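You operate a simulated robot arm through the tools that you are given. There is no shell and no other tool. Be economical: measure what you need, move in short steps, check, and stop when the job is done.

You are at the controls of a simulated two-armed robot. One attempt, no reset.

## Task
Hold the rusty sleeve on the blue table top steady with one hand and put the black brush in it with the other.

The check looks at the end state, three seconds after you hand in, the way a careful person would. Anything else that was tipped, shoved, dropped, spilled or broken makes it a failure.

## Robot
Two 6-joint arms with three-finger grippers on one trunk, on a base that drives. Base frame: it is fixed to the floor where the robot stands at the start and does not move with it; the origin is under the middle of the robot, x ahead of it, y to its left, z up; the surface under the hand at the start is at about z = 720. Lengths are in mm, angles in degrees, forces in N, time in s.
The left shoulder is at the start at [40, 147, 1370], the right one opposite. With the tool pointing down near the work surface each hand reaches from about 240 to 440 mm from the robot's upright axis, wherever it stands, measured 20 degrees to its own side. Places, roughly: black brush (3x3x15 cm) [600, -200, 800]; rusty sleeve [750, 3250, 750]. Payload 2.69 kg a hand.
Tool frame (each hand has its own): the origin (TCP) lies between the finger pads and is the grasp point; the fingertips stand 29 mm ahead of it; z points along the fingers, y is the line along which they close. Largest opening 120 mm; the body of the gripper starts 78 mm behind the TCP.
Orientation is that of the tool frame in the base frame, as a unit quaternion [x, y, z, w]. With the fingers straight down and closing along the base's y, the tool's x points along the base's -x, its y along +y and its z along -z.

## Interface
- The arms move only by the tool step_arm. It takes "left_motion", "right_motion" or both (then of equal length, played together; a hand with none holds still); each is a list of rows, each a list of 7 numbers: the shift along the tool's x, y, z in mm, then the turn, a rotation vector about the tool's x, y, z in degrees, then the gripper command, from -1 (shut) to 1 (fully open), values between in proportion. In form: [[dx, dy, dz, wx, wy, wz, hand], ...]. A call has 1 to 8 rows; each row shifts and turns the commanded pose from where the row before left it, along the tool's axes as they then stand. Each row takes 0.2 s and may step no farther than 50 mm and 8.6 degrees from the row before; otherwise, or with a gripper value out of range, the whole call is refused. Where a pose cannot be reached the arm comes as near as it can. A force on the tool above 40 N (or 10 N above the force at the start of the call, whichever is more), or a blocked arm, ends the call early, and 0.2 s more pass. Each finger halts on what it meets, pressing with about 26 N; the grip force reading is that of the motor and also rises with nothing between the fingers. The clock runs only during rows and for 0.2 s after the last one: add rows that do not move to give the fingers time. The reply holds the time, the measured pose of the TCP, the force on the tool along the base axes, the opening and the grip force, in the units named above and with some noise, with the torque about the TCP (base axes, N m) and any sound that the robot's microphone picked up.
- Cameras (640 x 400 px; columns grow to the right, rows downward): "scene" is now at [94.2, -16.9, 1579.2]; the picture's right is [-0.24, -0.97, -0.00], its down [-0.74, 0.18, -0.64] and it looks along [0.62, -0.15, -0.77] (base axes); focal length 278 px, centre (320, 200). "left" rides on the left gripper at [63, 0, -104] in its tool frame; the picture's right is [0.00, 1.00, 0.00], its down [-0.83, 0.00, -0.56] and it looks along [-0.56, 0.00, 0.83] (tool axes); focal length 275 px, centre (320, 200). "right" rides on the right gripper at [63, 0, -104] in its tool frame; the picture's right is [0.00, 1.00, 0.00], its down [-0.83, 0.00, -0.56] and it looks along [-0.56, 0.00, 0.83] (tool axes); focal length 275 px, centre (320, 200). There is no depth. A picture from a camera that has moved, and an enlarged one, comes with that camera's place and axes in the base frame and with its lens.
- get_image(camera): a new picture of that camera. No time passes.
- slide_trunk(by): slides the trunk up (or, below 0, down) by that many mm; the arms and the scene camera ride with it, the base frame stays. It gives what a move gives, with no picture.
- roll_base(legs): drives the robot by 1 to 6 legs, each [ahead, turn to the left] in mm and degrees, along the robot's own axes; the way and the turn of a leg run together, so that a leg with both is an arc; at most 1500 mm and 180 degrees a leg. The arms and the cameras ride along, it lands a little off, and it stops where it bumps. It gives what a move gives.
- pan_tilt(pan, tilt): turns the head with the scene camera to pan (to the left, within 86 degrees either way) and tilt (down, from -29 to 69), counted from straight ahead of the robot. It gives what a move gives.
- zoom(camera, box): a new picture of the part [left, top, right, bottom] of that camera's present view, enlarged. No time passes.
- sign_off(): hands the job in; it is judged then, once.

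Work in short steps. Places have to be worked out from the pictures, the camera data and where the tool is seen: move nearer, look again, correct. Check each grasp and each placing, and mend what went wrong. You have 120 turns and 92 pictures in all, those below and enlarged ones among them. Open the grippers and draw the arms clear of the work before you hand the job in, unless the task says otherwise; then end with one line.

The tools are called by a JSON object that holds its "op" and its "data". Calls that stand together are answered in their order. step_arm: Moves the arms, as the interface text tells. Its arguments: {"type":"object","properties":{"left_motion":{"type":"array","items":{"type":"array","items":{"type":"number"}}},"right_motion":{"type":"array","items":{"type":"array","items":{"type":"number"}}}},"required":[]} The other tools are called the same way: slide_trunk (by) slides the trunk up or down; roll_base (legs) drives the base; pan_tilt (pan, tilt) turns the head that bears the scene camera; get_image (camera) takes a picture; zoom (camera, box) takes an enlarged picture of a part of a camera's view; sign_off () hands the job in.

At the start:

```text
time_s: 0.0
left_tcp_pos: [532.4, 101.0, 1053.4]
left_tool_rot: [-0.001, 1.0, 0.0, 0.0]
left_force: [0.6, -0.3, -0.1]
left_ft_torque: [0.02, -0.01, 0.02]
left_opening: 119.8
left_finger_force: 0.1
right_tcp_pos: [347.2, -315.1, 963.8]
right_tool_rot: [0.001, 1.0, 0.0, 0.0]
right_force: [0.9, 0.3, -0.1]
right_ft_torque: [0.03, 0.02, 0.01]
right_opening: 120.0
right_finger_force: 0.0
trunk travel left (down, up): [-497.0, 0.0]
robot x, y, heading: [-0.2, -2.7, -0.1]
head pan, tilt: [-13.6, 50.0]
```

scene: 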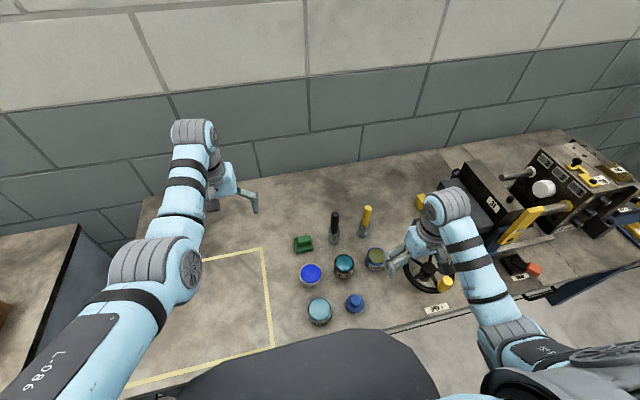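
right: 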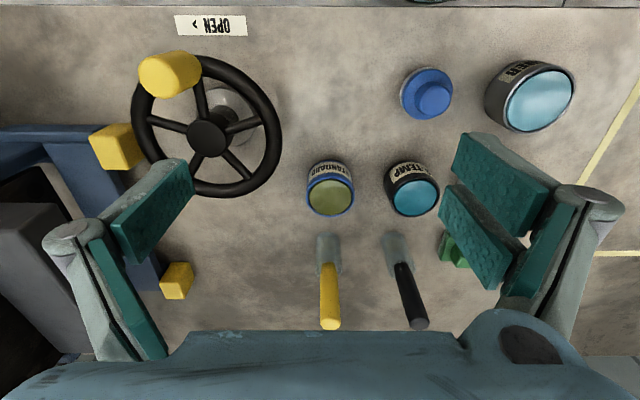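
left: 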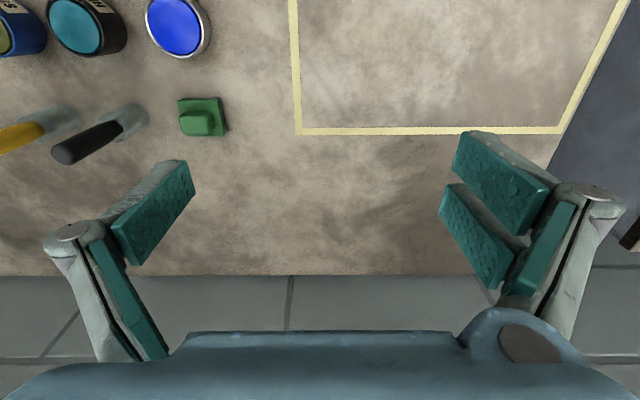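

The scene shows a black and a yellow stick near (600,-200), amid cups. I zoom in to tell what is the brush.

{"op": "zoom", "data": {"camera": "scene", "box": [270, 180, 470, 330]}}

{"op": "pan_tilt", "data": {"pan": 80, "tilt": 20}}

{"op": "get_image", "data": {"camera": "scene"}}

```text
2.67 times, centred on (370, 255) of scene
camera zoom: at [94.2, -16.9, 1579.2], right [-0.24, -0.97, 0.0], down [-0.74, 0.18, -0.64], along [0.62, -0.15, -0.77], focal length 742 px, centre (187, 53)
```

zoom: 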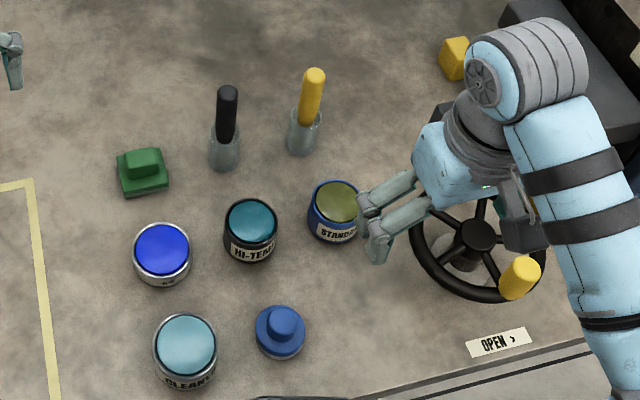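

```text
time_s: 1.7
left_tcp_pos: [532.6, 99.8, 1054.5]
left_tool_rot: [0.0, 1.0, 0.0, 0.0]
left_force: [0.9, -0.5, 0.5]
left_ft_torque: [0.06, 0.02, 0.03]
left_opening: 120.1
left_finger_force: 0.1
right_tcp_pos: [346.2, -315.0, 964.5]
right_tool_rot: [0.0, 1.0, 0.0, 0.0]
right_force: [0.3, 0.7, 0.7]
right_ft_torque: [-0.04, -0.05, 0.01]
right_opening: 120.1
right_finger_force: 0.0
trunk travel left (down, up): [-497.0, 0.0]
robot x, y, heading: [2.4, -3.4, -0.1]
head pan, tilt: [80.0, 20.0]
```

```text
87 pictures are left
camera scene: at [35.7, 92.9, 1624.8], right [0.98, -0.17, 0.0], down [-0.06, -0.34, -0.94], along [0.16, 0.93, -0.34], focal length 278 px, centre (320, 200)
```

scene: 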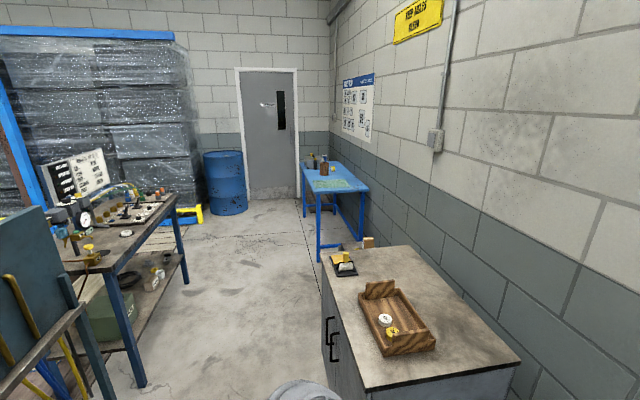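

The black brush stands in a grey holder at about (588,-187), top near z 875; the blue table is ahead on the left at y≈3250. I raise both hands, then lower the trunk for reach.

{"op": "step_arm", "data": {"right_motion": [[0, 0, -40, 0, 0, 0, 1], [0, 0, -40, 0, 0, 0, 1], [0, 0, -40, 0, 0, 0, 1], [0, 0, -40, 0, 0, 0, 1], [0, 0, -40, 0, 0, 0, 1], [0, 0, -20, 0, 0, 0, 1]], "left_motion": [[0, 0, -25, 0, 0, 0, 0], [0, 0, -25, 0, 0, 0, 0], [0, 0, -25, 0, 0, 0, 0], [0, 0, -25, 0, 0, 0, 0], [0, 0, -25, 0, 0, 0, 0], [0, 0, -25, 0, 0, 0, 0]]}}

{"op": "pan_tilt", "data": {"pan": -13.6, "tilt": 50}}

{"op": "slide_trunk", "data": {"by": -230}}

{"op": "get_image", "data": {"camera": "scene"}}

```text
time_s: 3.1
left_tcp_pos: [549.3, 98.4, 1201.6]
left_tool_rot: [0.0, 1.0, -0.001, -0.001]
left_force: [-0.1, 0.1, -0.6]
left_ft_torque: [0.0, -0.02, 0.01]
left_opening: 60.1
left_finger_force: 0.0
left hand out of reach, approached as far as the arm can: row 4, 5
right_tcp_pos: [300.3, -385.6, 1126.0]
right_tool_rot: [-0.001, 1.0, 0.003, 0.002]
right_force: [-0.4, 0.7, 0.1]
right_ft_torque: [0.01, 0.0, -0.03]
right_opening: 120.1
right_finger_force: 0.0
right hand out of reach, approached as far as the arm can: row 1, 2, 3, 4, 5, 6
trunk travel left (down, up): [-497.0, 0.0]
robot x, y, heading: [-2.8, -0.4, 0.0]
head pan, tilt: [80.0, 20.0]
```

```text
time_s: 4.8
left_tcp_pos: [547.6, 98.5, 1201.5]
left_tool_rot: [0.0, 1.0, 0.0, 0.0]
left_force: [0.3, 0.3, 0.1]
left_ft_torque: [-0.01, -0.02, -0.03]
left_opening: 60.2
left_finger_force: 0.2
right_tcp_pos: [301.7, -385.9, 1125.8]
right_tool_rot: [0.001, 1.0, 0.001, 0.002]
right_force: [-0.4, -0.7, 0.8]
right_ft_torque: [-0.02, 0.0, -0.01]
right_opening: 119.8
right_finger_force: 0.0
trunk travel left (down, up): [-497.0, 0.0]
robot x, y, heading: [-4.2, -1.2, 0.2]
head pan, tilt: [-13.6, 50.0]
```

```text
time_s: 7.2
left_tcp_pos: [549.3, 98.2, 972.0]
left_tool_rot: [0.0, 1.0, 0.0, -0.001]
left_force: [-0.7, -0.6, -0.5]
left_ft_torque: [0.01, 0.01, 0.02]
left_opening: 60.0
left_finger_force: 0.1
right_tcp_pos: [301.7, -386.0, 896.0]
right_tool_rot: [0.0, 1.0, 0.001, 0.002]
right_force: [0.1, -0.1, -1.1]
right_ft_torque: [0.0, 0.01, -0.01]
right_opening: 120.1
right_finger_force: 0.0
trunk travel left (down, up): [-267.0, 230.0]
robot x, y, heading: [0.2, 1.6, 0.2]
head pan, tilt: [-13.6, 50.0]
```

```text
86 pictures are left
camera scene: at [94.2, -17.0, 1349.9], right [-0.24, -0.97, 0.0], down [-0.74, 0.18, -0.64], along [0.62, -0.15, -0.77], focal length 278 px, centre (320, 200)
```

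scene: 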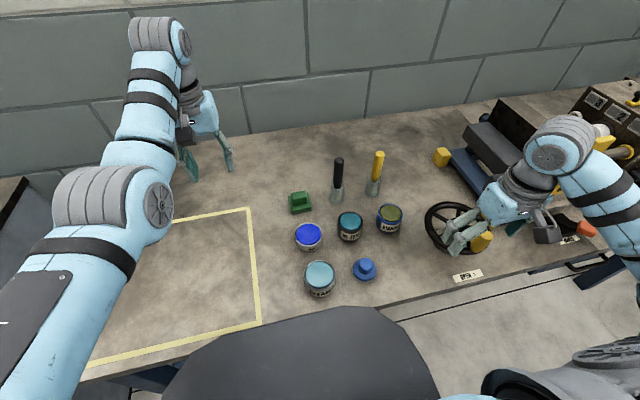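

Right hand is clear at (302,-386,896). I move it out and up toward a spot short of the brush, staying above the brush tops.

{"op": "step_arm", "data": {"right_motion": [[-40, 15, 0, 0, 0, 0, 0.2], [-35, 25, -15, 0, 0, 0, 0.2], [-35, 25, -20, 0, 0, 0, 0.2], [-35, 25, -20, 0, 0, 0, 0.2], [-30, 30, -20, 0, 0, 0, 0.2], [-20, 35, -10, 0, 0, 0, 0.2], [0, 40, 0, 0, 0, 0, 0.2]]}}

{"op": "get_image", "data": {"camera": "right"}}

{"op": "get_image", "data": {"camera": "scene"}}

```text
time_s: 8.8
left_tcp_pos: [548.6, 99.0, 971.0]
left_tool_rot: [0.0, 1.0, -0.001, 0.0]
left_force: [-0.1, 0.3, 0.2]
left_ft_torque: [-0.02, 0.02, -0.02]
left_opening: 60.1
left_finger_force: 0.0
right_tcp_pos: [276.5, -353.5, 895.5]
right_tool_rot: [0.0, 1.0, 0.002, 0.003]
right_force: [-0.7, 0.1, -0.2]
right_ft_torque: [-0.02, -0.04, 0.01]
right_opening: 72.0
right_finger_force: 0.1
right hand out of reach, approached as far as the arm can: row 1, 2, 3, 4, 5, 6, 7
trunk travel left (down, up): [-267.0, 230.0]
robot x, y, heading: [-3.7, 1.0, -0.0]
head pan, tilt: [-13.6, 50.0]
```

```text
85 pictures are left
camera right: at [213.7, -351.2, 1000.5], right [0.0, 1.0, 0.0], down [0.83, 0.0, 0.56], along [0.56, 0.01, -0.83], focal length 275 px, centre (320, 200)
```

right: 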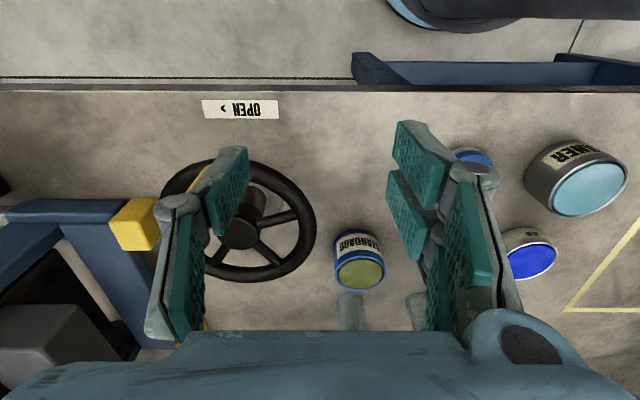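

```text
84 pictures are left
camera scene: at [93.8, -16.5, 1349.9], right [-0.24, -0.97, 0.0], down [-0.74, 0.18, -0.64], along [0.62, -0.15, -0.77], focal length 278 px, centre (320, 200)
```

scene: 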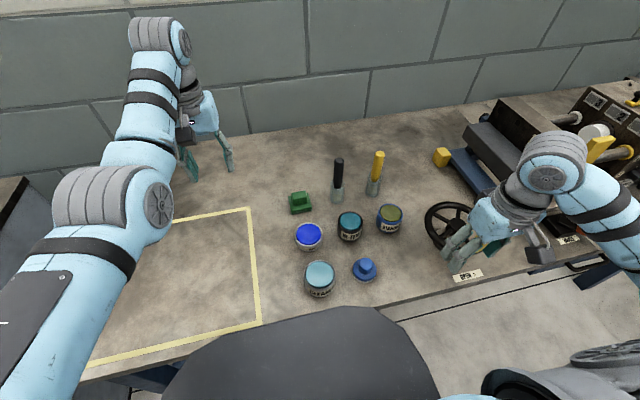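

The arm got stuck in a folded posture, so I slide the trunk back up to recover a reachable pose by going down and then out.

{"op": "slide_trunk", "data": {"by": 230}}

{"op": "step_arm", "data": {"right_motion": [[0, 0, 0, 0, 0, 0, 0.2]]}}

```text
time_s: 11.2
left_tcp_pos: [548.9, 97.5, 1201.0]
left_tool_rot: [0.0, 1.0, -0.001, 0.0]
left_force: [0.0, -0.7, 0.5]
left_ft_torque: [0.01, 0.0, 0.0]
left_opening: 60.0
left_finger_force: 0.1
right_tcp_pos: [277.0, -353.0, 1125.3]
right_tool_rot: [0.001, 1.0, 0.002, 0.003]
right_force: [0.3, -0.6, -0.6]
right_ft_torque: [0.0, -0.01, -0.02]
right_opening: 72.0
right_finger_force: 0.1
trunk travel left (down, up): [-497.0, 0.0]
robot x, y, heading: [2.6, 0.9, 0.1]
head pan, tilt: [-13.6, 50.0]
```

```text
time_s: 11.6
left_tcp_pos: [549.3, 98.3, 1200.8]
left_tool_rot: [0.0, 1.0, 0.0, 0.0]
left_force: [0.4, 0.1, -0.4]
left_ft_torque: [0.0, 0.0, 0.02]
left_opening: 60.2
left_finger_force: 0.1
right_tcp_pos: [277.5, -352.9, 1124.9]
right_tool_rot: [-0.001, 1.0, 0.002, 0.002]
right_force: [0.4, 0.1, 0.4]
right_ft_torque: [0.01, -0.03, 0.0]
right_opening: 72.0
right_finger_force: 0.0
trunk travel left (down, up): [-497.0, 0.0]
robot x, y, heading: [-0.6, 1.7, -0.1]
head pan, tilt: [-13.6, 50.0]
```

A zero move is accepted as in reach, so commands restart from the measured pose. I go down along with a bit of forward.

{"op": "step_arm", "data": {"right_motion": [[0, 0, 40, 0, 0, 0, 0.2], [0, 0, 40, 0, 0, 0, 0.2], [-20, 0, 40, 0, 0, 0, 0.2], [-40, 0, 20, 0, 0, 0, 0.2], [-40, 10, 0, 0, 0, 0, 0.2], [-40, 20, 0, 0, 0, 0, 0.2]]}}

```text
time_s: 13.0
left_tcp_pos: [550.4, 100.0, 1200.4]
left_tool_rot: [0.0, 1.0, -0.001, -0.001]
left_force: [-0.1, 0.3, -0.2]
left_ft_torque: [-0.01, 0.03, -0.02]
left_opening: 59.7
left_finger_force: 0.0
right_tcp_pos: [421.0, -320.2, 984.4]
right_tool_rot: [-0.001, 1.0, 0.001, 0.002]
right_force: [0.6, -0.4, -0.2]
right_ft_torque: [-0.03, 0.0, 0.02]
right_opening: 72.3
right_finger_force: 0.1
trunk travel left (down, up): [-497.0, 0.0]
robot x, y, heading: [-1.4, 1.0, 0.1]
head pan, tilt: [-13.6, 50.0]
```

Recovered. I continue outward at z≈985 toward (540,-190).

{"op": "step_arm", "data": {"right_motion": [[-25, 30, 0, 0, 0, 0, 0.2], [-25, 30, 0, 0, 0, 0, 0.2], [-25, 30, 0, 0, 0, 0, 0.2], [-25, 30, 0, 0, 0, 0, 0.2], [-10, 8, 0, 0, 0, 0, 0.2]]}}

{"op": "get_image", "data": {"camera": "right"}}

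```text
time_s: 14.2
left_tcp_pos: [549.7, 99.4, 1200.5]
left_tool_rot: [-0.001, 1.0, 0.0, -0.001]
left_force: [-0.2, 0.3, 0.1]
left_ft_torque: [-0.02, -0.01, 0.01]
left_opening: 60.1
left_finger_force: 0.0
right_tcp_pos: [529.6, -193.5, 985.5]
right_tool_rot: [0.0, 1.0, 0.001, 0.002]
right_force: [0.0, -0.8, 0.0]
right_ft_torque: [0.0, -0.04, 0.03]
right_opening: 72.0
right_finger_force: 0.2
trunk travel left (down, up): [-497.0, 0.0]
robot x, y, heading: [-1.5, -0.3, -0.1]
head pan, tilt: [-13.6, 50.0]
```

```text
83 pictures are left
camera right: at [466.8, -192.8, 1089.5], right [0.0, 1.0, 0.0], down [0.83, 0.0, 0.56], along [0.56, 0.01, -0.83], focal length 275 px, centre (320, 200)
```

right: 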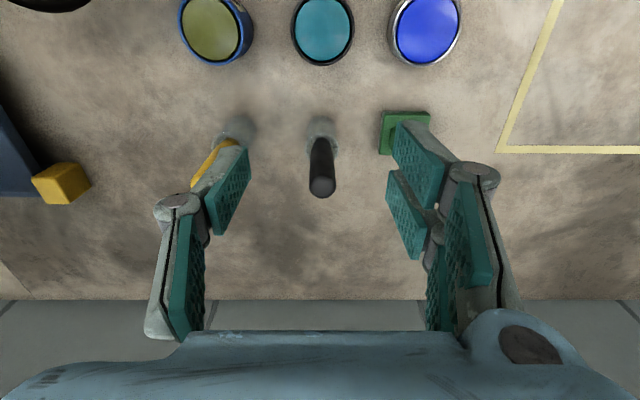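

Brush top is at about (596,-189,875). I zoom for handle and holder details.

{"op": "zoom", "data": {"camera": "right", "box": [260, 90, 400, 210]}}

{"op": "zoom", "data": {"camera": "scene", "box": [280, 180, 420, 280]}}

```text
3.33 times, centred on (330, 150) of right
camera zoom: at [466.8, -192.8, 1089.5], right [0.0, 1.0, 0.0], down [0.83, 0.0, 0.56], along [0.56, 0.01, -0.83], focal length 918 px, centre (287, 367)
```

zoom: 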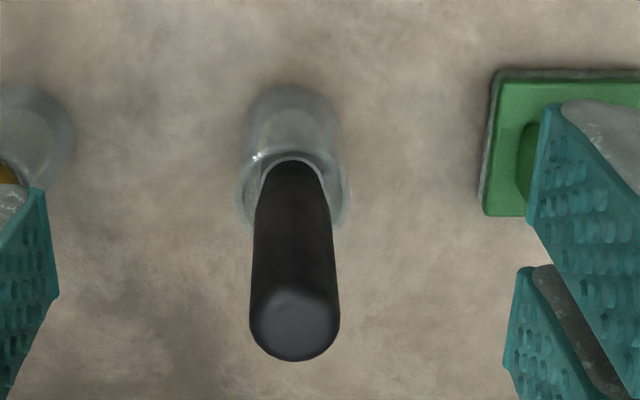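

```text
4.00 times, centred on (350, 230) of scene
camera zoom: at [94.9, -16.1, 1579.2], right [-0.24, -0.97, 0.0], down [-0.74, 0.18, -0.64], along [0.62, -0.15, -0.77], focal length 1113 px, centre (200, 80)
```

zoom: 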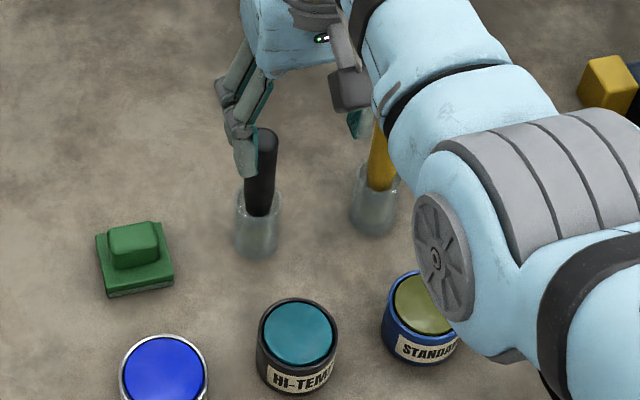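

Handle is about 25 mm wide, standing in a glass. I align the hand above it at this height.

{"op": "step_arm", "data": {"right_motion": [[-33, 2, 0, 0, 0, 0, 0.2], [-32, 2, 0, 0, 0, 0, 0.2], [0, 0, 0, 0, 0, 0, 0.2]]}}

{"op": "get_image", "data": {"camera": "right"}}

{"op": "get_image", "data": {"camera": "scene"}}

```text
time_s: 15.0
left_tcp_pos: [547.5, 97.8, 1201.1]
left_tool_rot: [0.0, 1.0, 0.0, 0.0]
left_force: [-0.2, -0.5, -0.8]
left_ft_torque: [-0.02, -0.01, 0.0]
left_opening: 60.1
left_finger_force: 0.1
right_tcp_pos: [551.4, -192.9, 991.5]
right_tool_rot: [0.0, 1.0, 0.002, 0.003]
right_force: [-0.3, 0.1, -0.5]
right_ft_torque: [0.02, 0.02, 0.01]
right_opening: 71.8
right_finger_force: 0.1
right hand out of reach, approached as far as the arm can: row 1, 2
trunk travel left (down, up): [-497.0, 0.0]
robot x, y, heading: [-2.5, 1.4, 0.1]
head pan, tilt: [-13.6, 50.0]
```

```text
80 pictures are left
camera right: at [488.1, -191.7, 1094.1], right [0.0, 1.0, 0.0], down [0.83, 0.0, 0.56], along [0.56, 0.01, -0.83], focal length 275 px, centre (320, 200)
```

right: 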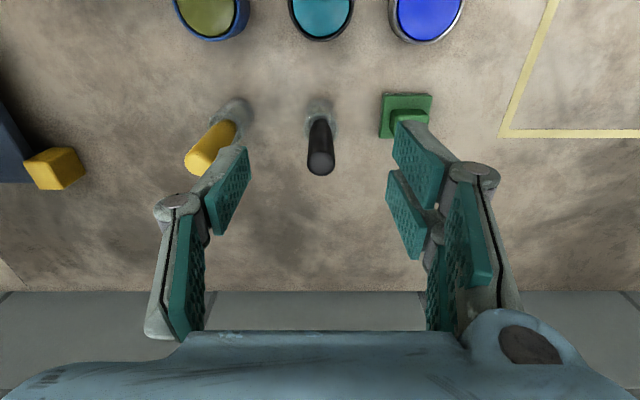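

```text
79 pictures are left
camera scene: at [93.6, -17.2, 1579.3], right [-0.24, -0.97, 0.0], down [-0.74, 0.18, -0.64], along [0.62, -0.15, -0.77], focal length 278 px, centre (320, 200)
```

scene: 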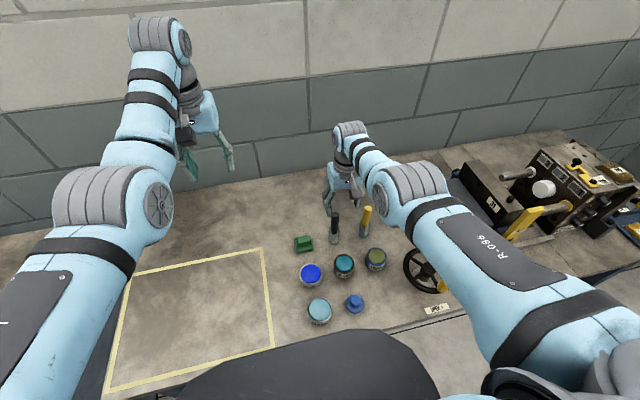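

The reach limit is ~550 mm here, so I need to drive ~90 mm ahead. I first look down at the base/table gap.

{"op": "pan_tilt", "data": {"pan": 40, "tilt": 69}}

{"op": "get_image", "data": {"camera": "scene"}}

```text
time_s: 16.2
left_tcp_pos: [549.7, 98.6, 1199.3]
left_tool_rot: [0.0, 1.0, 0.0, 0.001]
left_force: [0.7, -0.3, 0.0]
left_ft_torque: [-0.02, -0.01, -0.01]
left_opening: 60.0
left_finger_force: 0.0
right_tcp_pos: [551.6, -191.5, 989.9]
right_tool_rot: [0.0, 1.0, 0.002, 0.002]
right_force: [-1.0, 0.1, 0.6]
right_ft_torque: [0.0, 0.01, 0.0]
right_opening: 72.1
right_finger_force: 0.0
trunk travel left (down, up): [-497.0, 0.0]
robot x, y, heading: [-0.4, -2.5, -0.2]
head pan, tilt: [40.0, 68.8]
```

```text
78 pictures are left
camera scene: at [62.4, 37.2, 1557.3], right [0.64, -0.77, 0.0], down [-0.71, -0.6, -0.36], along [0.28, 0.23, -0.93], focal length 278 px, centre (320, 200)
```

scene: 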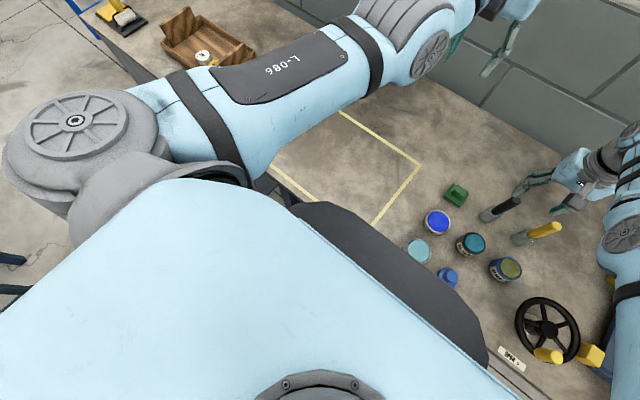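

Chest front at roughly x≈150 and table edge at 275, so a slow 50 mm drive appears safe; I'll check for bumps.

{"op": "roll_base", "data": {"legs": [[50, 0]]}}

{"op": "roll_base", "data": {"legs": [[35, 0]]}}

{"op": "get_image", "data": {"camera": "right"}}

```text
time_s: 17.2
left_tcp_pos: [597.4, 97.6, 1201.8]
left_tool_rot: [0.0, 1.0, 0.0, 0.001]
left_force: [-0.8, -0.4, -2.1]
left_ft_torque: [0.0, -0.01, -0.02]
left_opening: 60.0
left_finger_force: 0.1
right_tcp_pos: [605.4, -192.1, 988.3]
right_tool_rot: [0.0, 1.0, 0.002, 0.003]
right_force: [-1.6, 0.0, -0.4]
right_ft_torque: [0.0, -0.1, 0.06]
right_opening: 71.6
right_finger_force: 0.0
trunk travel left (down, up): [-497.0, 0.0]
robot x, y, heading: [48.6, -0.2, 0.1]
head pan, tilt: [40.0, 68.8]
```

```text
time_s: 18.1
left_tcp_pos: [603.8, 96.3, 1209.1]
left_tool_rot: [0.001, 1.0, 0.0, 0.01]
left_force: [-0.9, -0.1, 1.5]
left_ft_torque: [0.01, -0.07, 0.01]
left_opening: 60.0
left_finger_force: 0.0
right_tcp_pos: [613.6, -192.2, 994.5]
right_tool_rot: [0.0, 1.0, 0.002, 0.009]
right_force: [-0.8, 0.2, 0.0]
right_ft_torque: [0.01, -0.08, -0.01]
right_opening: 72.0
right_finger_force: 0.0
trunk travel left (down, up): [-497.0, 0.0]
robot x, y, heading: [67.7, 0.3, -0.1]
head pan, tilt: [40.0, 68.8]
stopped in leg 1: the robot was blocked; the commanded pose is now the measured one
```

```text
77 pictures are left
camera right: at [548.3, -191.0, 1098.3], right [0.0, 1.0, 0.0], down [0.82, 0.0, 0.57], along [0.57, 0.01, -0.82], focal length 275 px, centre (320, 200)
```

right: 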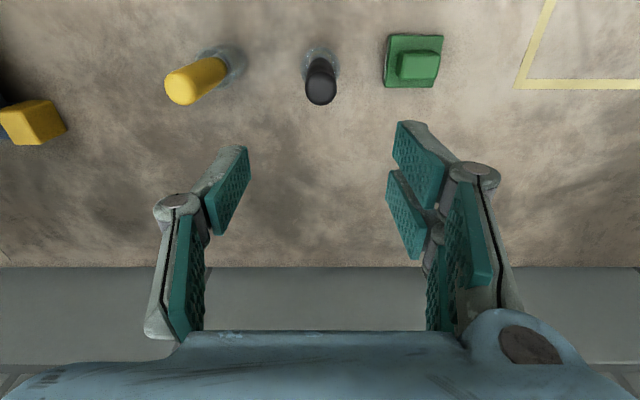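

I bumped something at +68 mm; the objects look undisturbed. I back off 20 mm so the robot stands free, and the reach should still suffice.

{"op": "roll_base", "data": {"legs": [[-20, 0]]}}

{"op": "pan_tilt", "data": {"pan": -13.6, "tilt": 50}}

{"op": "get_image", "data": {"camera": "scene"}}

{"op": "get_image", "data": {"camera": "right"}}

```text
time_s: 18.9
left_tcp_pos: [595.9, 96.7, 1202.1]
left_tool_rot: [0.0, 1.0, -0.001, 0.003]
left_force: [1.2, -0.7, -0.8]
left_ft_torque: [-0.01, 0.07, 0.01]
left_opening: 59.9
left_finger_force: 0.0
right_tcp_pos: [602.7, -191.5, 988.3]
right_tool_rot: [0.0, 1.0, 0.001, 0.004]
right_force: [-0.4, -0.8, -0.5]
right_ft_torque: [0.0, 0.08, 0.02]
right_opening: 72.2
right_finger_force: 0.0
trunk travel left (down, up): [-497.0, 0.0]
robot x, y, heading: [50.0, 1.2, 0.2]
head pan, tilt: [40.0, 68.8]
```

```text
time_s: 20.1
left_tcp_pos: [592.1, 95.9, 1205.0]
left_tool_rot: [0.0, 1.0, -0.001, 0.007]
left_force: [-0.8, -0.2, -0.1]
left_ft_torque: [0.01, -0.03, 0.02]
left_opening: 60.1
left_finger_force: 0.0
right_tcp_pos: [600.4, -192.4, 990.4]
right_tool_rot: [0.0, 1.0, 0.002, 0.005]
right_force: [0.4, -0.6, 0.0]
right_ft_torque: [0.03, -0.01, 0.01]
right_opening: 72.1
right_finger_force: 0.1
trunk travel left (down, up): [-497.0, 0.0]
robot x, y, heading: [49.8, -0.5, 0.0]
head pan, tilt: [-13.6, 50.0]
```

```text
76 pictures are left
camera scene: at [140.4, -16.7, 1579.3], right [-0.23, -0.97, 0.0], down [-0.74, 0.18, -0.64], along [0.63, -0.15, -0.77], focal length 278 px, centre (320, 200)
```

scene: 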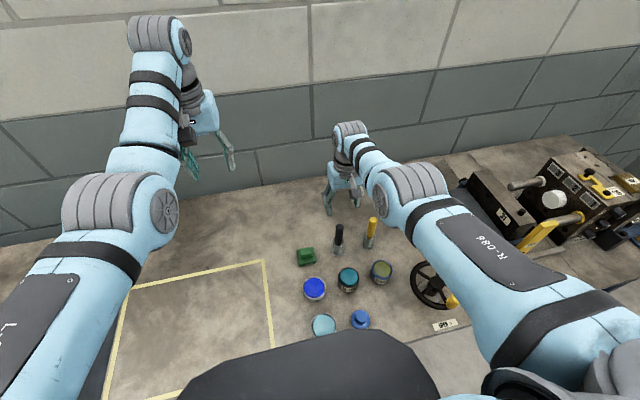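

```text
75 pictures are left
camera right: at [535.6, -191.1, 1094.7], right [0.0, 1.0, 0.0], down [0.83, 0.0, 0.56], along [0.56, 0.01, -0.83], focal length 275 px, centre (320, 200)
```

right: 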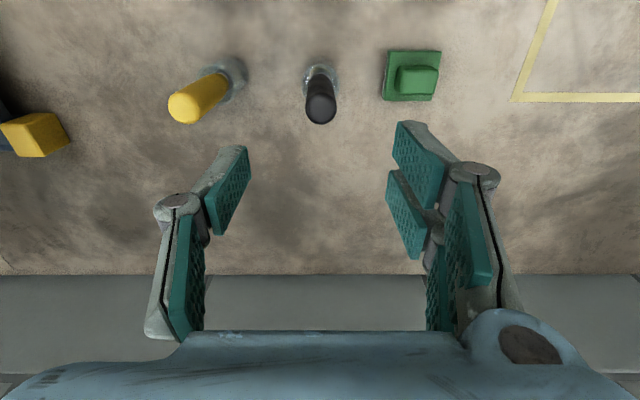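

Right TCP (600,-192) is over the brush top (598,-189). I lower the trunk 90 mm first, then re-check.

{"op": "slide_trunk", "data": {"by": -85}}

{"op": "get_image", "data": {"camera": "right"}}

{"op": "zoom", "data": {"camera": "scene", "box": [270, 110, 450, 290]}}

```text
time_s: 21.3
left_tcp_pos: [592.5, 97.8, 1120.3]
left_tool_rot: [-0.001, 1.0, -0.001, 0.006]
left_force: [-0.7, -0.4, 0.4]
left_ft_torque: [0.0, 0.0, -0.01]
left_opening: 60.1
left_finger_force: 0.1
right_tcp_pos: [600.5, -193.0, 906.5]
right_tool_rot: [0.0, 1.0, 0.001, 0.006]
right_force: [0.5, 0.2, 0.1]
right_ft_torque: [0.01, -0.04, -0.01]
right_opening: 71.9
right_finger_force: 0.0
trunk travel left (down, up): [-412.0, 85.0]
robot x, y, heading: [45.3, 2.1, -0.4]
head pan, tilt: [-13.6, 50.0]
```

```text
74 pictures are left
camera right: at [536.5, -191.2, 1009.7], right [0.0, 1.0, 0.0], down [0.83, 0.0, 0.56], along [0.56, 0.01, -0.83], focal length 275 px, centre (320, 200)
```

right: 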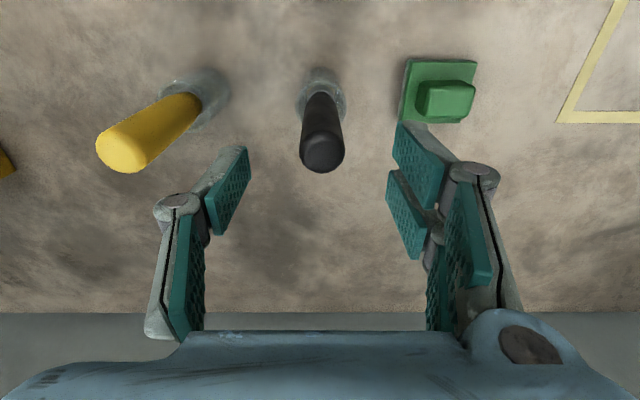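

```text
2.22 times, centred on (360, 200) of scene
camera zoom: at [141.6, -16.8, 1494.6], right [-0.24, -0.97, 0.0], down [-0.74, 0.18, -0.64], along [0.62, -0.15, -0.77], focal length 618 px, centre (231, 200)
```

zoom: 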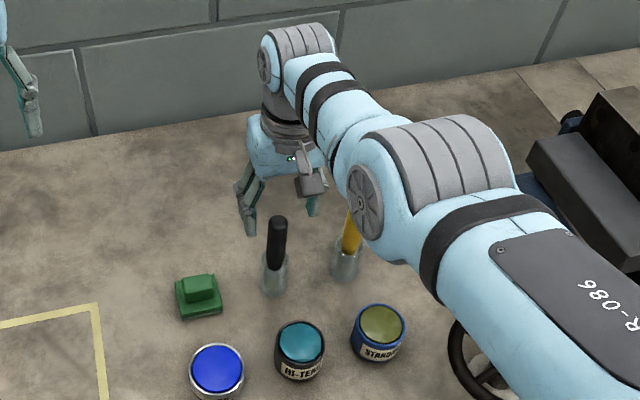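

Still aligned. I shift +4 mm in y and lower 55 mm more.

{"op": "step_arm", "data": {"right_motion": [[2, 4, 0, 0, 0, 0, 0.2]]}}

{"op": "slide_trunk", "data": {"by": -57}}

{"op": "get_image", "data": {"camera": "right"}}

{"op": "zoom", "data": {"camera": "scene", "box": [270, 130, 430, 280]}}

```text
time_s: 21.7
left_tcp_pos: [595.1, 94.9, 1119.6]
left_tool_rot: [0.0, 1.0, 0.0, 0.005]
left_force: [-0.1, 0.7, 0.3]
left_ft_torque: [-0.01, 0.0, 0.02]
left_opening: 60.0
left_finger_force: 0.0
right_tcp_pos: [597.4, -188.2, 907.0]
right_tool_rot: [0.0, 1.0, 0.002, 0.005]
right_force: [0.1, -0.1, -0.7]
right_ft_torque: [0.02, 0.02, -0.03]
right_opening: 72.0
right_finger_force: 0.1
trunk travel left (down, up): [-412.0, 85.0]
robot x, y, heading: [47.5, 2.1, 0.2]
head pan, tilt: [-13.6, 50.0]
```

```text
time_s: 22.7
left_tcp_pos: [592.4, 96.4, 1062.0]
left_tool_rot: [0.001, 1.0, -0.002, 0.005]
left_force: [0.2, 0.6, -0.1]
left_ft_torque: [-0.02, 0.03, -0.01]
left_opening: 60.0
left_finger_force: 0.1
right_tcp_pos: [597.7, -188.4, 848.9]
right_tool_rot: [0.001, 1.0, 0.002, 0.005]
right_force: [0.6, 0.6, -0.2]
right_ft_torque: [-0.03, -0.01, -0.01]
right_opening: 72.1
right_finger_force: 0.0
trunk travel left (down, up): [-355.0, 142.0]
robot x, y, heading: [46.9, -2.0, 0.1]
head pan, tilt: [-13.6, 50.0]
```

```text
72 pictures are left
camera right: at [533.6, -187.0, 952.4], right [0.0, 1.0, 0.0], down [0.83, 0.0, 0.56], along [0.56, 0.01, -0.83], focal length 275 px, centre (320, 200)
```

right: 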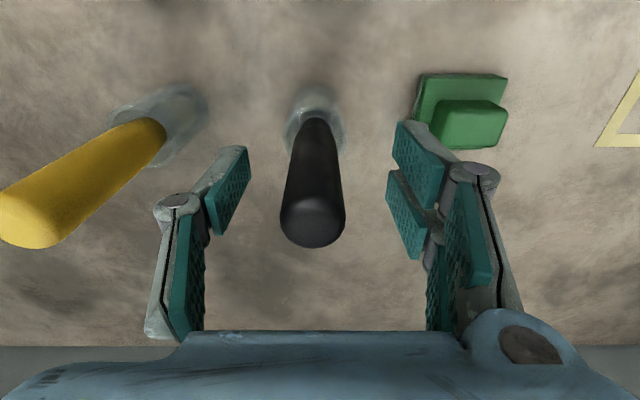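

```text
2.67 times, centred on (350, 205) of scene
camera zoom: at [141.5, -16.8, 1437.1], right [-0.24, -0.97, 0.0], down [-0.74, 0.18, -0.64], along [0.62, -0.15, -0.77], focal length 742 px, centre (240, 187)
```

zoom: 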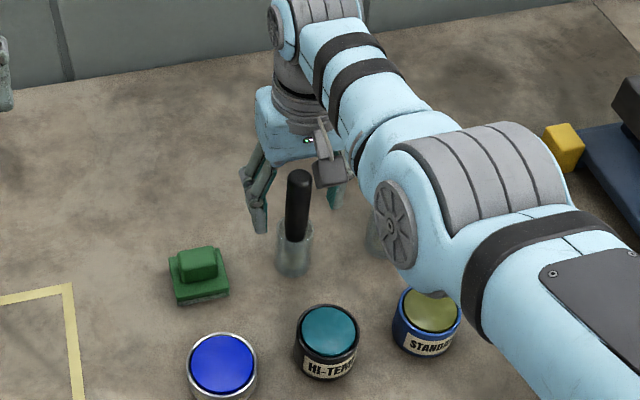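

Brush top is ~22 mm above TCP, between the fingers, ~2 mm to the -y side. I correct and close.

{"op": "step_arm", "data": {"right_motion": [[0, -2, 0, 0, 0, 0, 0.0], [0, 0, 0, 0, 0, 0, -0.4], [0, 0, 0, 0, 0, 0, -0.7], [0, 0, 0, 0, 0, 0, -1], [0, 0, 0, 0, 0, 0, -1]]}}

{"op": "get_image", "data": {"camera": "right"}}

```text
time_s: 23.9
left_tcp_pos: [593.5, 95.9, 1062.7]
left_tool_rot: [0.0, 1.0, -0.001, 0.005]
left_force: [-0.8, -0.4, -0.3]
left_ft_torque: [0.03, -0.02, -0.01]
left_opening: 60.0
left_finger_force: 0.1
right_tcp_pos: [598.0, -188.8, 848.3]
right_tool_rot: [0.0, 1.0, 0.002, 0.006]
right_force: [0.1, -0.6, -0.4]
right_ft_torque: [-0.03, 0.0, 0.03]
right_opening: 24.3
right_finger_force: 25.9
trunk travel left (down, up): [-355.0, 142.0]
robot x, y, heading: [49.3, -0.8, 0.2]
head pan, tilt: [-13.6, 50.0]
```

```text
70 pictures are left
camera right: at [534.2, -188.8, 952.8], right [0.0, 1.0, 0.0], down [0.83, 0.0, 0.56], along [0.56, 0.01, -0.83], focal length 275 px, centre (320, 200)
```

right: 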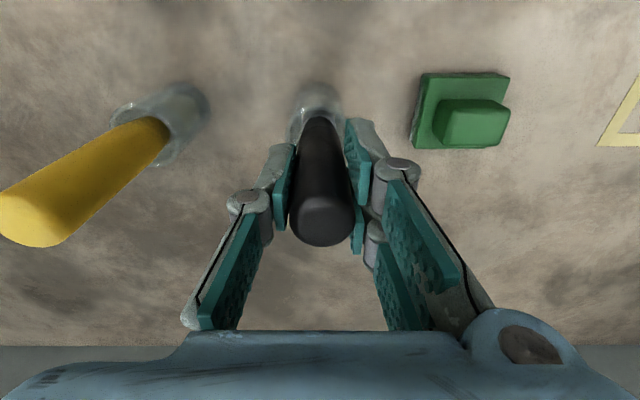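

Brush gripped at 24 mm. I lift straight up with the trunk 142 mm, and check the glass stays.

{"op": "slide_trunk", "data": {"by": 142}}

{"op": "get_image", "data": {"camera": "right"}}

{"op": "zoom", "data": {"camera": "scene", "box": [270, 110, 450, 290]}}

```text
time_s: 25.5
left_tcp_pos: [592.6, 96.0, 1203.8]
left_tool_rot: [0.001, 1.0, -0.001, 0.006]
left_force: [0.0, -0.2, -0.6]
left_ft_torque: [0.01, 0.0, 0.02]
left_opening: 60.1
left_finger_force: 0.1
right_tcp_pos: [598.2, -190.7, 990.5]
right_tool_rot: [0.0, 1.0, 0.002, 0.005]
right_force: [0.3, 0.2, -1.5]
right_ft_torque: [0.01, 0.0, 0.0]
right_opening: 24.2
right_finger_force: 25.5
trunk travel left (down, up): [-497.0, 0.0]
robot x, y, heading: [47.3, 0.5, -0.0]
head pan, tilt: [-13.6, 50.0]
```

```text
69 pictures are left
camera right: at [534.3, -188.8, 1095.0], right [0.0, 1.0, 0.0], down [0.83, 0.0, 0.56], along [0.56, 0.01, -0.83], focal length 275 px, centre (320, 200)
```

right: 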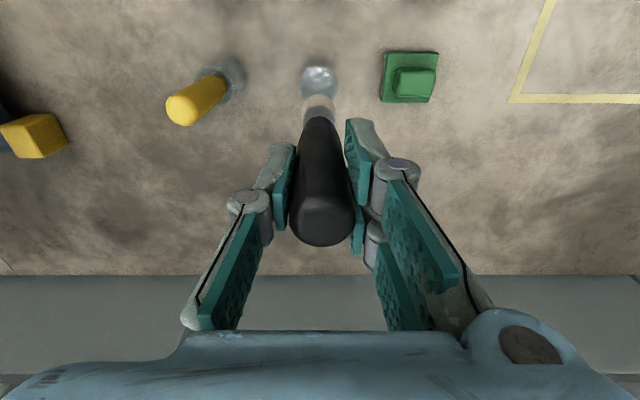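

```text
2.22 times, centred on (360, 200) of scene
camera zoom: at [142.0, -16.8, 1579.5], right [-0.24, -0.97, 0.0], down [-0.74, 0.18, -0.64], along [0.62, -0.15, -0.77], focal length 618 px, centre (231, 200)
```

zoom: 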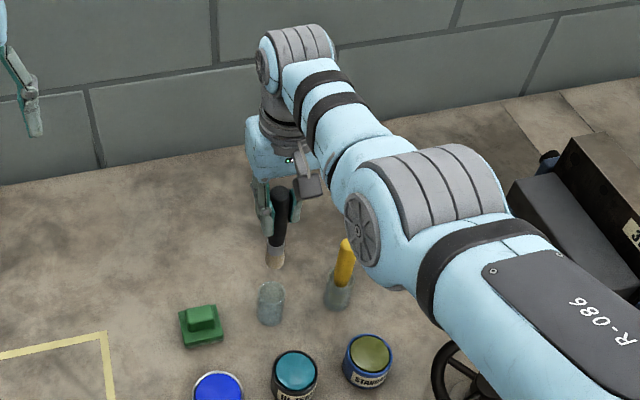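

Brush is out and the glass stands untouched. I back away 200 mm, turn left 90° and look ahead.

{"op": "roll_base", "data": {"legs": [[-200, 0]]}}

{"op": "roll_base", "data": {"legs": [[0, 90]]}}

{"op": "pan_tilt", "data": {"pan": 0, "tilt": 25}}

{"op": "get_image", "data": {"camera": "scene"}}

```text
time_s: 27.1
left_tcp_pos: [401.0, 97.1, 1203.5]
left_tool_rot: [0.002, 1.0, -0.001, 0.004]
left_force: [0.5, 1.0, -0.6]
left_ft_torque: [0.01, 0.03, -0.01]
left_opening: 59.9
left_finger_force: 0.1
right_tcp_pos: [403.7, -190.8, 989.3]
right_tool_rot: [0.001, 1.0, 0.001, 0.003]
right_force: [0.1, 0.1, -0.6]
right_ft_torque: [-0.01, 0.01, -0.01]
right_opening: 24.2
right_finger_force: 25.6
trunk travel left (down, up): [-497.0, 0.0]
robot x, y, heading: [-148.3, 1.0, -0.4]
head pan, tilt: [-13.6, 50.0]
```

```text
time_s: 31.4
left_tcp_pos: [-245.2, 545.6, 1204.0]
left_tool_rot: [0.709, -0.705, -0.005, -0.005]
left_force: [-0.4, -0.7, 0.0]
left_ft_torque: [-0.01, 0.0, -0.03]
left_opening: 60.0
left_finger_force: 0.0
right_tcp_pos: [40.6, 551.7, 990.2]
right_tool_rot: [0.708, -0.706, -0.005, -0.002]
right_force: [0.2, 0.1, -0.6]
right_ft_torque: [0.02, -0.01, 0.02]
right_opening: 24.5
right_finger_force: 26.0
trunk travel left (down, up): [-497.0, 0.0]
robot x, y, heading: [-148.4, -2.4, 90.2]
head pan, tilt: [-13.6, 50.0]
```

```text
time_s: 32.2
left_tcp_pos: [-246.5, 547.0, 1203.6]
left_tool_rot: [0.708, -0.706, -0.004, -0.005]
left_force: [-0.3, -0.2, -0.4]
left_ft_torque: [0.0, 0.01, 0.0]
left_opening: 59.7
left_finger_force: 0.1
right_tcp_pos: [40.4, 550.7, 991.3]
right_tool_rot: [0.708, -0.707, -0.006, -0.002]
right_force: [-0.3, -0.4, -1.5]
right_ft_torque: [0.01, -0.04, -0.01]
right_opening: 24.5
right_finger_force: 25.9
trunk travel left (down, up): [-497.0, 0.0]
robot x, y, heading: [-151.5, 3.4, 90.4]
head pan, tilt: [0.0, 25.0]
```

```text
67 pictures are left
camera scene: at [-149.5, 114.1, 1616.6], right [1.0, 0.0, 0.0], down [0.0, -0.42, -0.91], along [0.0, 0.91, -0.42], focal length 278 px, centre (320, 200)
```

scene: 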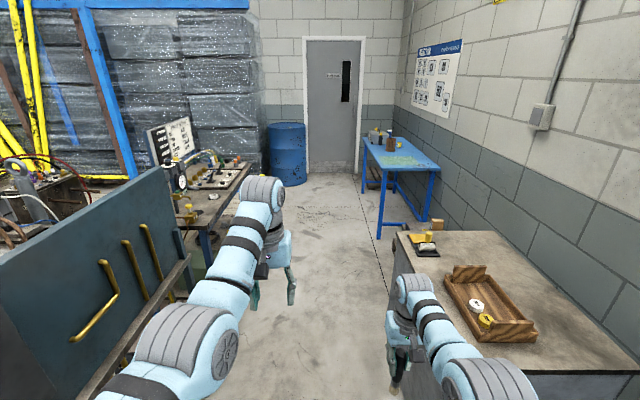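

The corridor is clear between cart (x<-700) and cabinet (x>290). The blue table spans x≈480–1090, y≈2870–4130. I drive ahead 2400 mm.

{"op": "roll_base", "data": {"legs": [[1200, 0]]}}

{"op": "roll_base", "data": {"legs": [[1200, 0]]}}

{"op": "pan_tilt", "data": {"pan": -40, "tilt": 40}}

{"op": "get_image", "data": {"camera": "scene"}}

```text
time_s: 38.2
left_tcp_pos: [-263.8, 1728.4, 1203.2]
left_tool_rot: [0.713, -0.701, -0.004, -0.006]
left_force: [0.3, -0.3, 1.1]
left_ft_torque: [-0.01, 0.03, -0.03]
left_opening: 59.9
left_finger_force: 0.0
right_tcp_pos: [21.6, 1737.0, 992.2]
right_tool_rot: [0.712, -0.702, -0.006, -0.002]
right_force: [-0.2, -0.2, 0.0]
right_ft_torque: [0.03, 0.0, 0.01]
right_opening: 24.4
right_finger_force: 26.0
trunk travel left (down, up): [-497.0, 0.0]
robot x, y, heading: [-163.7, 1180.4, 90.7]
head pan, tilt: [0.0, 25.0]
```

```text
time_s: 44.3
left_tcp_pos: [-257.2, 2920.1, 1204.5]
left_tool_rot: [-0.704, 0.71, 0.005, 0.007]
left_force: [-0.1, 0.4, 0.2]
left_ft_torque: [0.02, -0.02, 0.02]
left_opening: 60.0
left_finger_force: 0.1
right_tcp_pos: [29.3, 2921.8, 991.3]
right_tool_rot: [-0.704, 0.71, 0.005, 0.003]
right_force: [-0.1, -0.9, -0.6]
right_ft_torque: [0.05, -0.02, -0.01]
right_opening: 24.3
right_finger_force: 26.2
trunk travel left (down, up): [-497.0, 0.0]
robot x, y, heading: [-164.8, 2374.9, 89.6]
head pan, tilt: [0.0, 25.0]
```

```text
time_s: 45.4
left_tcp_pos: [-257.3, 2921.9, 1203.5]
left_tool_rot: [-0.705, 0.71, 0.004, 0.005]
left_force: [0.4, -0.1, -0.2]
left_ft_torque: [0.0, 0.03, 0.02]
left_opening: 60.0
left_finger_force: 0.1
right_tcp_pos: [29.8, 2923.8, 990.0]
right_tool_rot: [-0.704, 0.71, 0.005, 0.002]
right_force: [-0.4, -0.1, -0.7]
right_ft_torque: [0.01, -0.03, 0.0]
right_opening: 24.1
right_finger_force: 26.4
trunk travel left (down, up): [-497.0, 0.0]
robot x, y, heading: [-161.9, 2372.8, 89.5]
head pan, tilt: [-40.0, 40.0]
```

```text
66 pictures are left
camera scene: at [-110.0, 2461.5, 1593.4], right [0.76, -0.65, 0.0], down [-0.42, -0.49, -0.77], along [0.5, 0.58, -0.64], focal length 278 px, centre (320, 200)
```

scene: 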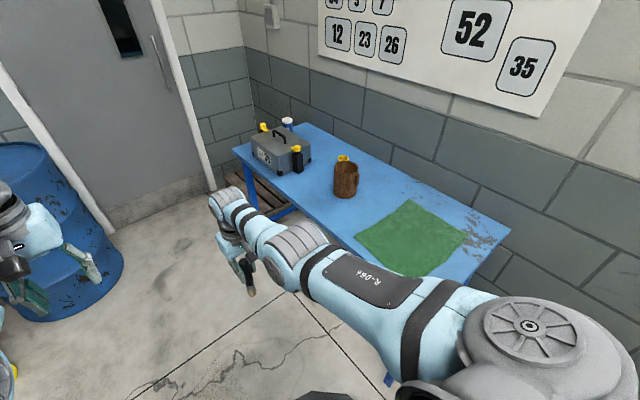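

I see a rusty mug-like sleeve on the blue table by a toolbox and bottles. Zooming.

{"op": "zoom", "data": {"camera": "scene", "box": [240, 100, 440, 225]}}

```text
3.20 times, centred on (340, 162) of scene
camera zoom: at [-110.0, 2461.5, 1593.4], right [0.76, -0.65, 0.0], down [-0.42, -0.49, -0.77], along [0.5, 0.58, -0.64], focal length 890 px, centre (256, 320)
```

zoom: 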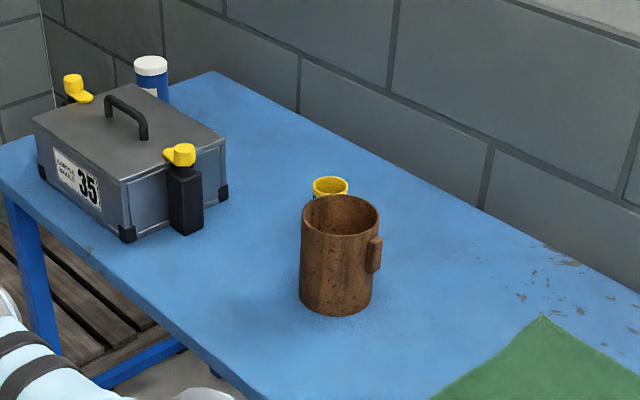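

Sleeve: ~115 mm diameter tube with a lug, top z≈840, bottom ≈680, at about (750,3255). I drive ahead 880 mm, then turn right to face it from x≈-160.

{"op": "roll_base", "data": {"legs": [[890, 0]]}}

{"op": "roll_base", "data": {"legs": [[0, -89.5]]}}

{"op": "pan_tilt", "data": {"pan": 0, "tilt": 45}}

{"op": "get_image", "data": {"camera": "scene"}}

```text
time_s: 50.0
left_tcp_pos: [-255.0, 3809.0, 1204.8]
left_tool_rot: [0.707, -0.707, -0.006, -0.007]
left_force: [0.7, 0.4, 0.1]
left_ft_torque: [0.02, -0.04, -0.02]
left_opening: 60.0
left_finger_force: 0.1
right_tcp_pos: [31.5, 3812.5, 991.9]
right_tool_rot: [-0.706, 0.708, 0.005, 0.002]
right_force: [0.1, 0.2, 0.2]
right_ft_torque: [0.02, 0.02, 0.01]
right_opening: 24.6
right_finger_force: 25.3
trunk travel left (down, up): [-497.0, 0.0]
robot x, y, heading: [-159.6, 3263.5, 89.7]
head pan, tilt: [-40.0, 40.0]
```

```text
time_s: 54.2
left_tcp_pos: [385.1, 3365.6, 1202.8]
left_tool_rot: [-0.005, 1.0, -0.001, 0.007]
left_force: [0.6, 0.1, 0.0]
left_ft_torque: [0.02, -0.01, 0.01]
left_opening: 59.9
left_finger_force: 0.0
right_tcp_pos: [391.9, 3078.2, 990.6]
right_tool_rot: [-0.004, 1.0, 0.001, 0.004]
right_force: [0.3, 0.7, -0.5]
right_ft_torque: [0.02, 0.0, 0.0]
right_opening: 24.5
right_finger_force: 26.0
trunk travel left (down, up): [-497.0, 0.0]
robot x, y, heading: [-157.8, 3265.5, 0.4]
head pan, tilt: [-40.0, 40.0]
```

```text
time_s: 55.3
left_tcp_pos: [385.7, 3364.2, 1203.7]
left_tool_rot: [-0.004, 1.0, -0.001, 0.008]
left_force: [0.7, -0.5, 0.0]
left_ft_torque: [0.04, 0.02, 0.02]
left_opening: 60.2
left_finger_force: 0.1
right_tcp_pos: [391.1, 3077.4, 990.2]
right_tool_rot: [-0.003, 1.0, 0.001, 0.005]
right_force: [-0.2, 0.0, -0.1]
right_ft_torque: [-0.01, -0.01, -0.01]
right_opening: 24.5
right_finger_force: 25.8
trunk travel left (down, up): [-497.0, 0.0]
robot x, y, heading: [-162.7, 3265.4, 0.4]
head pan, tilt: [0.0, 45.0]
```

```text
64 pictures are left
camera scene: at [-58.9, 3265.7, 1586.1], right [0.01, -1.0, 0.0], down [-0.71, 0.0, -0.71], along [0.71, 0.0, -0.71], focal length 278 px, centre (320, 200)
```

scene: 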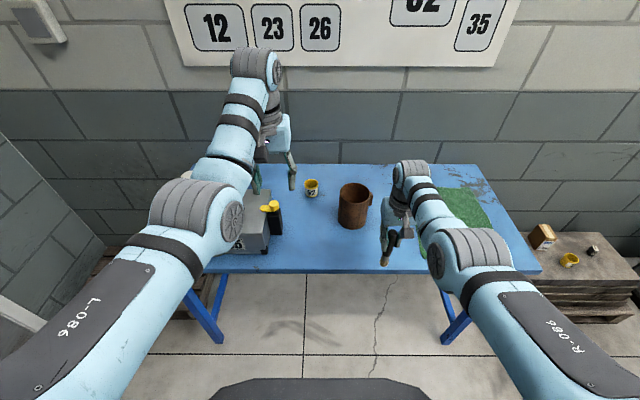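

Triangulating both views puts the sleeve nearer and higher: about (632,3146), top z≈945, table top z≈785, near edge x≈420. I raise the right hand a bit and move it outward before approaching.

{"op": "step_arm", "data": {"right_motion": [[0, 0, -30, 0, 0, 0, -1], [0, 0, -30, 0, 0, 0, -1], [0, -30, 0, 0, 0, 0, -1], [30, -30, 0, 0, 0, 0, -1], [30, 0, 0, 0, 0, 0, -1]]}}

{"op": "roll_base", "data": {"legs": [[0, -12.4], [300, 0], [0, 12]]}}

{"op": "get_image", "data": {"camera": "scene"}}

{"op": "get_image", "data": {"camera": "left"}}

```text
time_s: 56.5
left_tcp_pos: [384.8, 3365.2, 1204.3]
left_tool_rot: [-0.004, 1.0, -0.001, 0.01]
left_force: [-0.6, -0.2, 0.6]
left_ft_torque: [-0.01, 0.0, -0.02]
left_opening: 60.0
left_finger_force: 0.2
right_tcp_pos: [337.2, 3017.3, 1044.2]
right_tool_rot: [-0.004, 1.0, 0.003, 0.005]
right_force: [-0.4, 0.3, -0.2]
right_ft_torque: [0.0, -0.02, 0.0]
right_opening: 24.6
right_finger_force: 25.8
right hand out of reach, approached as far as the arm can: row 5
trunk travel left (down, up): [-497.0, 0.0]
robot x, y, heading: [-163.7, 3263.9, 0.8]
head pan, tilt: [0.0, 45.0]
```

```text
time_s: 60.1
left_tcp_pos: [680.1, 3295.0, 1203.3]
left_tool_rot: [-0.001, 1.0, 0.0, 0.009]
left_force: [-1.0, -0.7, -0.4]
left_ft_torque: [0.01, -0.08, 0.02]
left_opening: 59.9
left_finger_force: 0.1
right_tcp_pos: [632.0, 2947.8, 1043.6]
right_tool_rot: [0.0, 1.0, 0.004, 0.006]
right_force: [0.2, -0.6, -0.5]
right_ft_torque: [-0.01, 0.0, -0.01]
right_opening: 24.6
right_finger_force: 25.5
trunk travel left (down, up): [-497.0, 0.0]
robot x, y, heading: [132.4, 3199.5, 0.2]
head pan, tilt: [0.0, 45.0]
```

```text
63 pictures are left
camera scene: at [234.4, 3198.5, 1586.2], right [0.0, -1.0, 0.0], down [-0.71, 0.0, -0.71], along [0.71, 0.0, -0.71], focal length 278 px, centre (320, 200)
```

scene: 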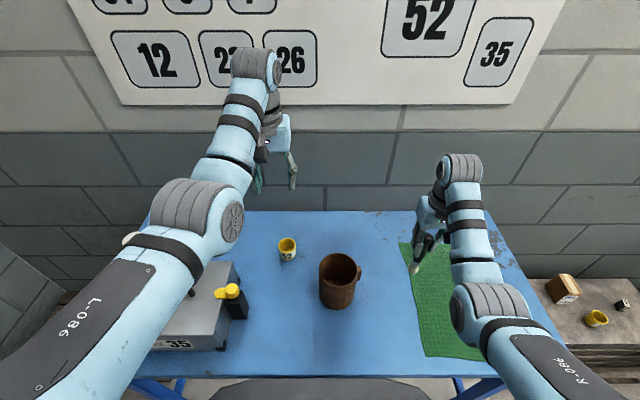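

```text
62 pictures are left
camera left: at [615.0, 3294.3, 1306.4], right [0.0, 1.0, 0.0], down [0.82, 0.0, 0.57], along [0.57, 0.0, -0.82], focal length 275 px, centre (320, 200)
```

left: 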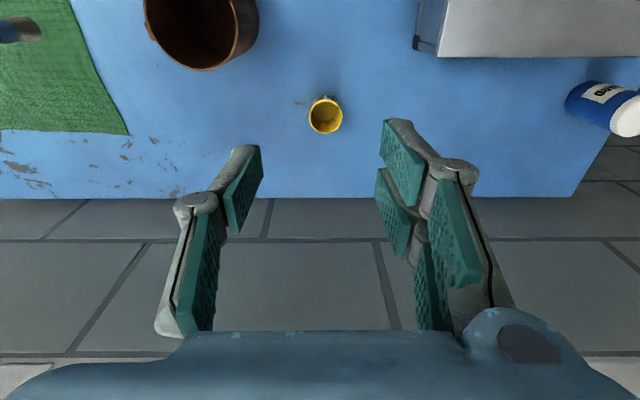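

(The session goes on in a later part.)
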